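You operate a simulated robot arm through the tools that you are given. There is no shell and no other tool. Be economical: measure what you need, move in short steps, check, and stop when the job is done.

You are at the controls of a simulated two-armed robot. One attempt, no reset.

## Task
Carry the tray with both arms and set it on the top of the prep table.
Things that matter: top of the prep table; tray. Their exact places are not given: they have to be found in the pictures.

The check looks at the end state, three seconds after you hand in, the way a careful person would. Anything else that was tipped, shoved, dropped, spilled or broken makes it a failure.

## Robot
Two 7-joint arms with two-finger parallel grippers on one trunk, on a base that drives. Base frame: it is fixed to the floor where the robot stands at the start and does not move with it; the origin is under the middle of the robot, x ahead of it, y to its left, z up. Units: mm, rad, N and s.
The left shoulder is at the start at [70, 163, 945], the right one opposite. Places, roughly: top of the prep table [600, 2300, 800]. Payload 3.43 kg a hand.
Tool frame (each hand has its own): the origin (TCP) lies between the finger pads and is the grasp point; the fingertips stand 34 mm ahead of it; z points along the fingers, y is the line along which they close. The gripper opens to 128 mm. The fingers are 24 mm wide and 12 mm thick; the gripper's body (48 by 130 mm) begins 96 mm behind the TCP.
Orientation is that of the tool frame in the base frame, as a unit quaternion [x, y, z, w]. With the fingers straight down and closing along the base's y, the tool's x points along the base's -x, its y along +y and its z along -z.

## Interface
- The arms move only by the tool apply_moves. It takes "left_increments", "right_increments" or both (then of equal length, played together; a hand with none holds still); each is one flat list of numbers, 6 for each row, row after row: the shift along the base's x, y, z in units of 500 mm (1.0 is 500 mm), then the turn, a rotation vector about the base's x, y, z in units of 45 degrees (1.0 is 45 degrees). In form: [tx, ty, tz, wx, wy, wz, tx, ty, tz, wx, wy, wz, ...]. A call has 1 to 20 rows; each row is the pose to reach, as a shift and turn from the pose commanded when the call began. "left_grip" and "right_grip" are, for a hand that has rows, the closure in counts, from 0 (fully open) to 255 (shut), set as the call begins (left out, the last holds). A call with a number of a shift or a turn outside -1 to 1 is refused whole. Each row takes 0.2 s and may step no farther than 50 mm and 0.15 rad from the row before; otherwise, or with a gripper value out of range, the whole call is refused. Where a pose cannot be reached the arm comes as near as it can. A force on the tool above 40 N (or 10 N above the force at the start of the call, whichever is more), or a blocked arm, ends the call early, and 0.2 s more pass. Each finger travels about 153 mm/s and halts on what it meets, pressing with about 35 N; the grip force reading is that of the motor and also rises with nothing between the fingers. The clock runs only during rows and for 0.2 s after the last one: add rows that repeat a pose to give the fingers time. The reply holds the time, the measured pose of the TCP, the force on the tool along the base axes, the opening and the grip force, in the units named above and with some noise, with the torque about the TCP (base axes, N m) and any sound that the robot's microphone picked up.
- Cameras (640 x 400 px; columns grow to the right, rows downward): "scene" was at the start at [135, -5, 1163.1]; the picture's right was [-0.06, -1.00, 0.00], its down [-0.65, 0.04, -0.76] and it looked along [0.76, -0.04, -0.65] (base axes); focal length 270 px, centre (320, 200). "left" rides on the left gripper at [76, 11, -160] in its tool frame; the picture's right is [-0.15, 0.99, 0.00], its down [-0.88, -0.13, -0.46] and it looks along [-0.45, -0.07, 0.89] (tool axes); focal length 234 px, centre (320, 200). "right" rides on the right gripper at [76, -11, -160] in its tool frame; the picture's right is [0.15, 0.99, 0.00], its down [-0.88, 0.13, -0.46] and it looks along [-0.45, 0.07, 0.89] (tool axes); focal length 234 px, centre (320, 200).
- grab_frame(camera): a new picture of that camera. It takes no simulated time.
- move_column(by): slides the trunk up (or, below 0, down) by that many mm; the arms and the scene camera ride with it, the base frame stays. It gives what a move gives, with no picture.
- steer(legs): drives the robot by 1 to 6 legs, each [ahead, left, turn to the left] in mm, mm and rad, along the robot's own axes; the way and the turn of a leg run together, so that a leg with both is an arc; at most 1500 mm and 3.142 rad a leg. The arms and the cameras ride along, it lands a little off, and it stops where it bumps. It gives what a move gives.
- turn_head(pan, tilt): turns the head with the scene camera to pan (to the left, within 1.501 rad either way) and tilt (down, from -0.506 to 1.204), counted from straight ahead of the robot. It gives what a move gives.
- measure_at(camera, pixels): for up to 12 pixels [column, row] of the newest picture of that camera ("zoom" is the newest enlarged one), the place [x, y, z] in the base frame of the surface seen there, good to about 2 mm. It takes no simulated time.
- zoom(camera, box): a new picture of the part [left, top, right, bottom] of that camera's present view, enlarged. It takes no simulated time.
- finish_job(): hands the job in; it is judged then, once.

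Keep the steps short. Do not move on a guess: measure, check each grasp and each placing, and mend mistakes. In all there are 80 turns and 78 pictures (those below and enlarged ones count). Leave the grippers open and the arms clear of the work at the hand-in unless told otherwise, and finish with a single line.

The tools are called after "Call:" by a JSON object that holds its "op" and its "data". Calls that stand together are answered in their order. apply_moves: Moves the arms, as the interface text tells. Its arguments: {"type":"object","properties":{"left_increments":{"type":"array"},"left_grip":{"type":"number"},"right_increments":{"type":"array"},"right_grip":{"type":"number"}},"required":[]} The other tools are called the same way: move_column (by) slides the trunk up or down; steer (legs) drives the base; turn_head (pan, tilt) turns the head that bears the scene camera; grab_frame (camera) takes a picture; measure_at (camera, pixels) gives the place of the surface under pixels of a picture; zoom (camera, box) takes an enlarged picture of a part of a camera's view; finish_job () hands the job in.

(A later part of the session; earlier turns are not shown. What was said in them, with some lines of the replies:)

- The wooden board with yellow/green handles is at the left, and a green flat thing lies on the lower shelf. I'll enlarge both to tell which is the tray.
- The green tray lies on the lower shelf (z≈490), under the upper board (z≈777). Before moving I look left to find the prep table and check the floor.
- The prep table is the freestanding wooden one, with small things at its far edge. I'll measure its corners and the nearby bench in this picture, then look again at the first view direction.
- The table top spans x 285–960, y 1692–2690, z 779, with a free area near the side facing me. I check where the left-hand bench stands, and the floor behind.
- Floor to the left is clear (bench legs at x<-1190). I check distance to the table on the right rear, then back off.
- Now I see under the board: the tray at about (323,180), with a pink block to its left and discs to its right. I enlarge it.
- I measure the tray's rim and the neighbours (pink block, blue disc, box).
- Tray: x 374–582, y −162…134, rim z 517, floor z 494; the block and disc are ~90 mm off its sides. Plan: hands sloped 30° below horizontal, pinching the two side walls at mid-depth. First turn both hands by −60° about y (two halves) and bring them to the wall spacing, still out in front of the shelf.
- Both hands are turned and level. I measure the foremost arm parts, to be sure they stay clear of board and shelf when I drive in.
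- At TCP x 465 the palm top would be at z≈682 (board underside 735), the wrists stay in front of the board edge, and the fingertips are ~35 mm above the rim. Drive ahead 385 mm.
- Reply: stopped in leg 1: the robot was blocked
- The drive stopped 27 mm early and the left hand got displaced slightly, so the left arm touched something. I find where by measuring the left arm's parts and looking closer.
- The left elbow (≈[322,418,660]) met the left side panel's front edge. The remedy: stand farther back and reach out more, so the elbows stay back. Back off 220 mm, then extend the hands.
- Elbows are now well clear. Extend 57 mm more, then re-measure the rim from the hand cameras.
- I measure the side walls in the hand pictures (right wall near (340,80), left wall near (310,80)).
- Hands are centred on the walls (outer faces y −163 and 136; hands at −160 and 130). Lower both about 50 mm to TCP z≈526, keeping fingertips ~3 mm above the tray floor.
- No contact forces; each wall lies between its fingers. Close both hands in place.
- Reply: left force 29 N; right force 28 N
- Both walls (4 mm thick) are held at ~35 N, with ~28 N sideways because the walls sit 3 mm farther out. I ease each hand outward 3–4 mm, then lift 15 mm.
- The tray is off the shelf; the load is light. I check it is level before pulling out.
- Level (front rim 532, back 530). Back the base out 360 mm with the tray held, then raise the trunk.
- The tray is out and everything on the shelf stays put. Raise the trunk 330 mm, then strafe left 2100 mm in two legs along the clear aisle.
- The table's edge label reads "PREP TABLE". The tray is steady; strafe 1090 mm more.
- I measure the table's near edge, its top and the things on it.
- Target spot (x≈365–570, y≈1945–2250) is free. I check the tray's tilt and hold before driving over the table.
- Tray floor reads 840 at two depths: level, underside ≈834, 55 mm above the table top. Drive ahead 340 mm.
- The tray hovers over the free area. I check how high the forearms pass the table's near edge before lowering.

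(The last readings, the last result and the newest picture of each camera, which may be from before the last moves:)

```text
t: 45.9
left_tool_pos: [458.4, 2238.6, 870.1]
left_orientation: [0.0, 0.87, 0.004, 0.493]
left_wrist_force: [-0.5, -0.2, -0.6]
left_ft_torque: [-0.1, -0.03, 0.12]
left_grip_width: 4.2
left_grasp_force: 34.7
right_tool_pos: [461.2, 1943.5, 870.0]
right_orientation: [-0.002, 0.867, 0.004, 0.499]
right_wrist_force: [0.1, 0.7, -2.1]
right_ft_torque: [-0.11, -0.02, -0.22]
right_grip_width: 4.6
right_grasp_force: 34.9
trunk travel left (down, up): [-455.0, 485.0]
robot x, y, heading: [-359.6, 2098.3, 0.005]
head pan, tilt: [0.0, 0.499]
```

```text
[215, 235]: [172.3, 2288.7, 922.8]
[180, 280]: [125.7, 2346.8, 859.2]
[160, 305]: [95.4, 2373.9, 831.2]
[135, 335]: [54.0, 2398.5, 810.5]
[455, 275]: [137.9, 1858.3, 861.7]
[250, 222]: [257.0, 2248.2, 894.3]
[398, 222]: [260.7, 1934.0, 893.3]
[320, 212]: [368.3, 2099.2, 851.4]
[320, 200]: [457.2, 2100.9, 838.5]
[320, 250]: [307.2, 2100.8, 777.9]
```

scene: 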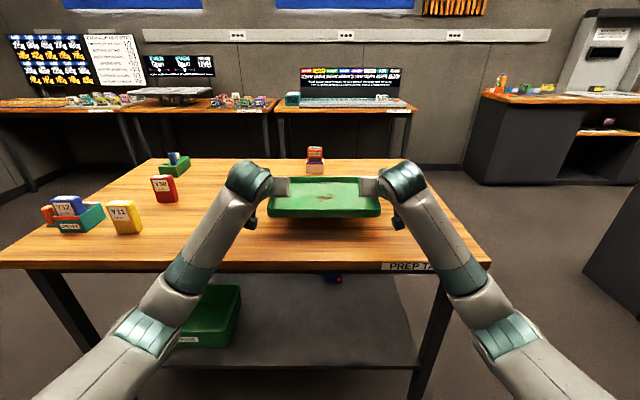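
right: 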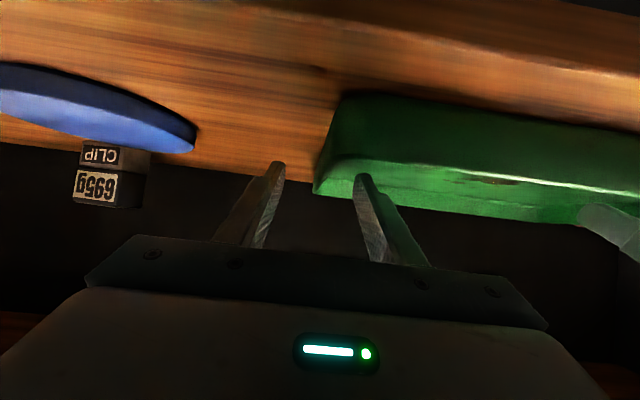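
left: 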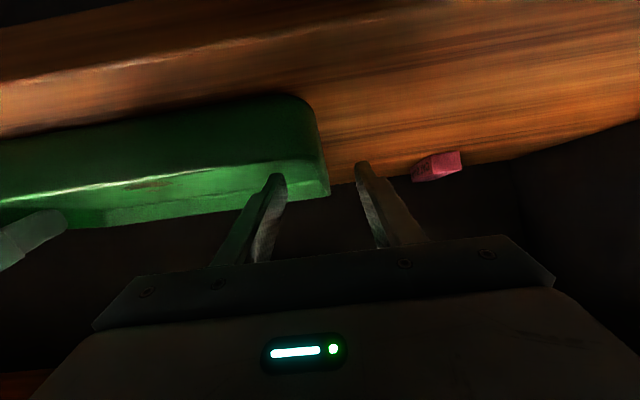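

Forearms are low only at x<130, well ahead of the edge (269). Lower with the arms 46 mm.

Call:
{"op": "apply_moves", "data": {"left_increments": [0, 0, -0.02, 0, 0, 0, 0, 0, -0.04, 0, 0, 0, 0, 0, -0.06, 0, 0, 0, 0, 0, -0.08, 0, 0, 0, 0, 0, -0.092, 0, 0, 0, 0, 0, -0.092, 0, 0, 0], "right_increments": [0, 0, -0.02, 0, 0, 0, 0, 0, -0.04, 0, 0, 0, 0, 0, -0.06, 0, 0, 0, 0, 0, -0.08, 0, 0, 0, 0, 0, -0.092, 0, 0, 0, 0, 0, -0.092, 0, 0, 0]}}

Call:
{"op": "zoom", "data": {"camera": "scene", "box": [220, 160, 440, 280]}}

Call:
{"op": "measure_at", "data": {"camera": "zoom", "pixels": [[300, 110], [300, 130], [300, 280]]}}

```text
t: 47.3
left_tool_pos: [457.8, 2238.8, 825.5]
left_orientation: [0.0, 0.87, 0.003, 0.493]
left_wrist_force: [0.7, 0.7, 0.3]
left_ft_torque: [-0.09, 0.05, 0.35]
left_grip_width: 4.0
left_grasp_force: 34.5
right_tool_pos: [461.4, 1944.1, 825.7]
right_orientation: [-0.002, 0.866, 0.003, 0.5]
right_wrist_force: [-1.5, 0.3, -1.3]
right_ft_torque: [-0.13, -0.06, -0.07]
right_grip_width: 4.0
right_grasp_force: 34.9
trunk travel left (down, up): [-455.0, 485.0]
robot x, y, heading: [-361.5, 2102.3, 0.002]
head pan, tilt: [0.0, 0.499]
```

```text
2.91 times, centred on (330, 220) of scene
```

zoom: 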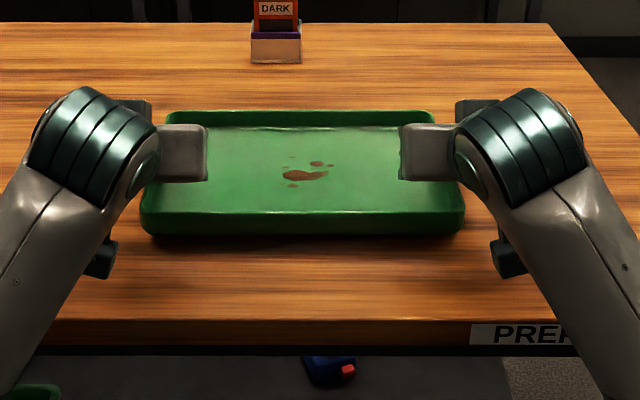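

```text
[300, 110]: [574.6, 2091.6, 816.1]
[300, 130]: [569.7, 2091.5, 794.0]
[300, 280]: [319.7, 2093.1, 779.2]
```

About 9 mm gap left (floor 794, table 779). Lower 10 mm in 2 mm rows, watching the force.

Call:
{"op": "apply_moves", "data": {"left_increments": [0, 0, -0.006, 0, 0, 0, 0, 0, -0.01, 0, 0, 0, 0, 0, -0.014, 0, 0, 0, 0, 0, -0.017, 0, 0, 0, 0, 0, -0.02, 0, 0, 0, 0, 0, -0.02, 0, 0, 0], "right_increments": [0, 0, -0.006, 0, 0, 0, 0, 0, -0.01, 0, 0, 0, 0, 0, -0.014, 0, 0, 0, 0, 0, -0.017, 0, 0, 0, 0, 0, -0.02, 0, 0, 0, 0, 0, -0.02, 0, 0, 0]}}

Call:
{"op": "zoom", "data": {"camera": "scene", "box": [220, 160, 440, 280]}}

Call:
{"op": "measure_at", "data": {"camera": "zoom", "pixels": [[300, 112], [300, 150], [300, 190], [300, 216], [230, 190], [370, 190]]}}

```text
t: 48.7
left_tool_pos: [458.1, 2237.4, 816.4]
left_orientation: [0.0, 0.87, 0.004, 0.493]
left_wrist_force: [-1.9, 2.0, 0.3]
left_ft_torque: [-0.05, -0.32, -0.01]
left_grip_width: 4.6
left_grasp_force: 34.7
right_tool_pos: [461.3, 1943.5, 815.4]
right_orientation: [-0.001, 0.866, 0.003, 0.5]
right_wrist_force: [3.3, -1.2, 3.8]
right_ft_torque: [-0.17, 0.85, -0.28]
right_grip_width: 4.2
right_grasp_force: 35.3
trunk travel left (down, up): [-455.0, 485.0]
robot x, y, heading: [-365.0, 2102.1, 0.001]
head pan, tilt: [0.0, 0.499]
```

```text
2.91 times, centred on (330, 220) of scene
```

zoom: 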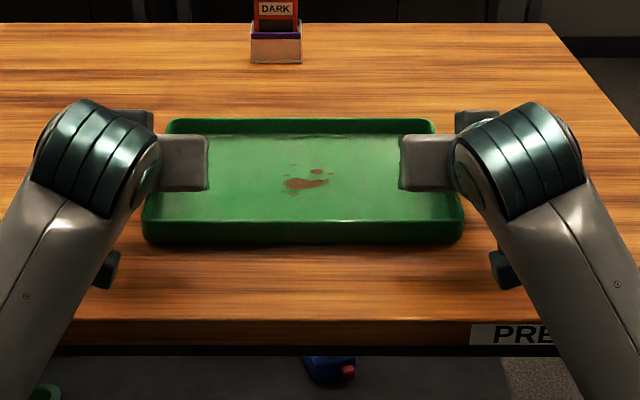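

```text
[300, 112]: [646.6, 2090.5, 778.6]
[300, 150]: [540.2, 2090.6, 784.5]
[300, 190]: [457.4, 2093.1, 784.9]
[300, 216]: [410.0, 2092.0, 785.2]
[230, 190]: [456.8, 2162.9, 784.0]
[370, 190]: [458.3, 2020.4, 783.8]
```

Floor now 784–785 everywhere, upward force appears on the right: the tray rests on the table. Open both hands to ~60 mm in place.

Call:
{"op": "apply_moves", "data": {"left_increments": [0, 0, 0, 0, 0, 0, 0, 0, 0, 0, 0, 0, 0, 0, 0, 0, 0, 0, 0, 0, 0, 0, 0, 0], "right_increments": [0, 0, 0, 0, 0, 0, 0, 0, 0, 0, 0, 0, 0, 0, 0, 0, 0, 0, 0, 0, 0, 0, 0, 0], "left_grip": 135, "right_grip": 135}}

Call:
{"op": "apply_moves", "data": {"left_increments": [0, 0, 0.03, 0, 0, 0, 0, 0, 0.08, 0, 0, 0, 0, 0, 0.14, 0, 0, 0, 0, 0, 0.2, 0, 0, 0, 0, 0, 0.2, 0, 0, 0], "right_increments": [0, 0, 0.03, 0, 0, 0, 0, 0, 0.08, 0, 0, 0, 0, 0, 0.14, 0, 0, 0, 0, 0, 0.2, 0, 0, 0, 0, 0, 0.2, 0, 0, 0]}}

Call:
{"op": "grab_frame", "data": {"camera": "scene"}}

```text
t: 49.7
left_tool_pos: [457.3, 2238.5, 815.0]
left_orientation: [0.0, 0.87, 0.004, 0.493]
left_wrist_force: [0.2, -0.3, 0.2]
left_ft_torque: [0.04, 0.0, 0.0]
left_grip_width: 60.4
left_grasp_force: 0.1
right_tool_pos: [461.3, 1942.9, 815.4]
right_orientation: [-0.003, 0.866, 0.004, 0.499]
right_wrist_force: [-0.5, -0.3, 0.0]
right_ft_torque: [0.0, 0.01, -0.02]
right_grip_width: 60.3
right_grasp_force: 0.1
trunk travel left (down, up): [-455.0, 485.0]
robot x, y, heading: [-366.0, 2099.6, 0.005]
head pan, tilt: [0.0, 0.499]
```

```text
t: 50.9
left_tool_pos: [457.4, 2237.8, 913.8]
left_orientation: [0.0, 0.87, 0.004, 0.493]
left_wrist_force: [-0.2, -0.3, -0.2]
left_ft_torque: [0.02, 0.0, -0.02]
left_grip_width: 60.5
left_grasp_force: 0.1
right_tool_pos: [460.7, 1945.0, 914.2]
right_orientation: [-0.003, 0.867, 0.005, 0.499]
right_wrist_force: [0.4, -0.4, -0.8]
right_ft_torque: [0.01, 0.01, -0.02]
right_grip_width: 60.5
right_grasp_force: 0.1
trunk travel left (down, up): [-455.0, 485.0]
robot x, y, heading: [-365.8, 2099.5, -0.0]
head pan, tilt: [0.0, 0.499]
```

```text
44 pictures are left
```

scene: 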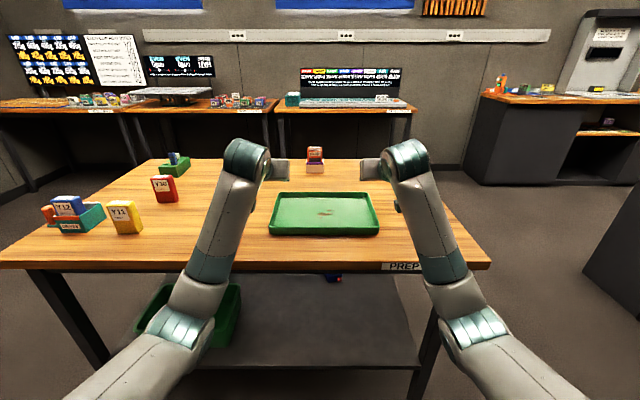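

The tray lies alone on the table and the hands are clear above it. Back off 400 mm, open the grippers fully and take a last look.

Call:
{"op": "steer", "data": {"legs": [[-400, 0, 0]]}}

Call:
{"op": "apply_moves", "data": {"left_increments": [0, 0, 0, 0, 0, 0, 0, 0, 0, 0, 0, 0, 0, 0, 0, 0, 0, 0], "right_increments": [0, 0, 0, 0, 0, 0, 0, 0, 0, 0, 0, 0, 0, 0, 0, 0, 0, 0], "left_grip": 0, "right_grip": 0}}

Call:
{"op": "grab_frame", "data": {"camera": "scene"}}

Call:
{"op": "turn_head", "data": {"pan": -0.9, "tilt": 0.3}}

Call:
{"op": "grab_frame", "data": {"camera": "scene"}}

```text
t: 53.4
left_tool_pos: [58.1, 2234.6, 915.5]
left_orientation: [0.001, 0.869, 0.003, 0.494]
left_wrist_force: [-1.0, 0.4, 0.3]
left_ft_torque: [-0.05, 0.0, 0.03]
left_grip_width: 60.3
left_grasp_force: 0.1
right_tool_pos: [62.6, 1940.1, 914.8]
right_orientation: [-0.001, 0.867, 0.003, 0.499]
right_wrist_force: [0.8, 0.9, 0.8]
right_ft_torque: [-0.01, 0.04, -0.03]
right_grip_width: 60.4
right_grasp_force: 0.1
trunk travel left (down, up): [-455.0, 485.0]
robot x, y, heading: [-763.3, 2100.5, 0.002]
head pan, tilt: [0.0, 0.499]
```

```text
t: 54.2
left_tool_pos: [60.1, 2234.8, 913.9]
left_orientation: [0.001, 0.87, 0.003, 0.493]
left_wrist_force: [0.5, -0.6, 0.0]
left_ft_torque: [0.03, 0.02, -0.01]
left_grip_width: 128.0
left_grasp_force: 0.0
right_tool_pos: [62.7, 1941.4, 914.9]
right_orientation: [-0.002, 0.867, 0.004, 0.499]
right_wrist_force: [-0.3, -0.2, 0.2]
right_ft_torque: [0.0, 0.02, -0.01]
right_grip_width: 128.0
right_grasp_force: 0.1
trunk travel left (down, up): [-455.0, 485.0]
robot x, y, heading: [-762.1, 2097.3, 0.0]
head pan, tilt: [0.0, 0.499]
```

```text
43 pictures are left
```

scene: 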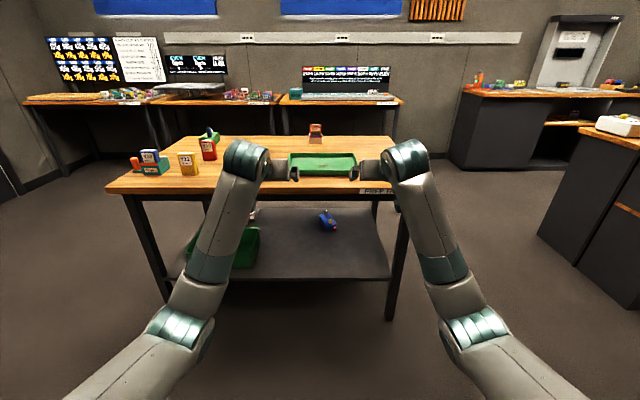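

```text
t: 55.4
left_tool_pos: [59.0, 2235.0, 914.2]
left_orientation: [0.0, 0.87, 0.003, 0.493]
left_wrist_force: [-0.8, -0.9, -0.4]
left_ft_torque: [0.01, 0.03, -0.01]
left_grip_width: 128.1
left_grasp_force: 0.0
right_tool_pos: [63.6, 1941.1, 913.3]
right_orientation: [-0.002, 0.866, 0.004, 0.499]
right_wrist_force: [-0.3, 0.0, 0.0]
right_ft_torque: [0.04, 0.03, 0.0]
right_grip_width: 128.0
right_grasp_force: 0.1
trunk travel left (down, up): [-455.0, 485.0]
robot x, y, heading: [-763.3, 2097.6, 0.003]
head pan, tilt: [-0.901, 0.3]
```

```text
42 pictures are left
```

scene: 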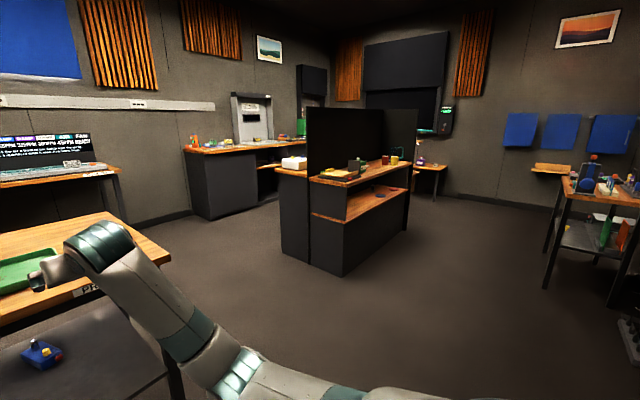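

The tray is flat on the prep table, everything else is in place, and the grippers are open and clear. I hand in.

Call:
{"op": "finish_job", "data": {}}

```text
The job is handed in.
```

The tray is resting flat on the prep table, and nothing else looked moved in the last pictures; on the way in, the left elbow bumped the shelf's side panel once.
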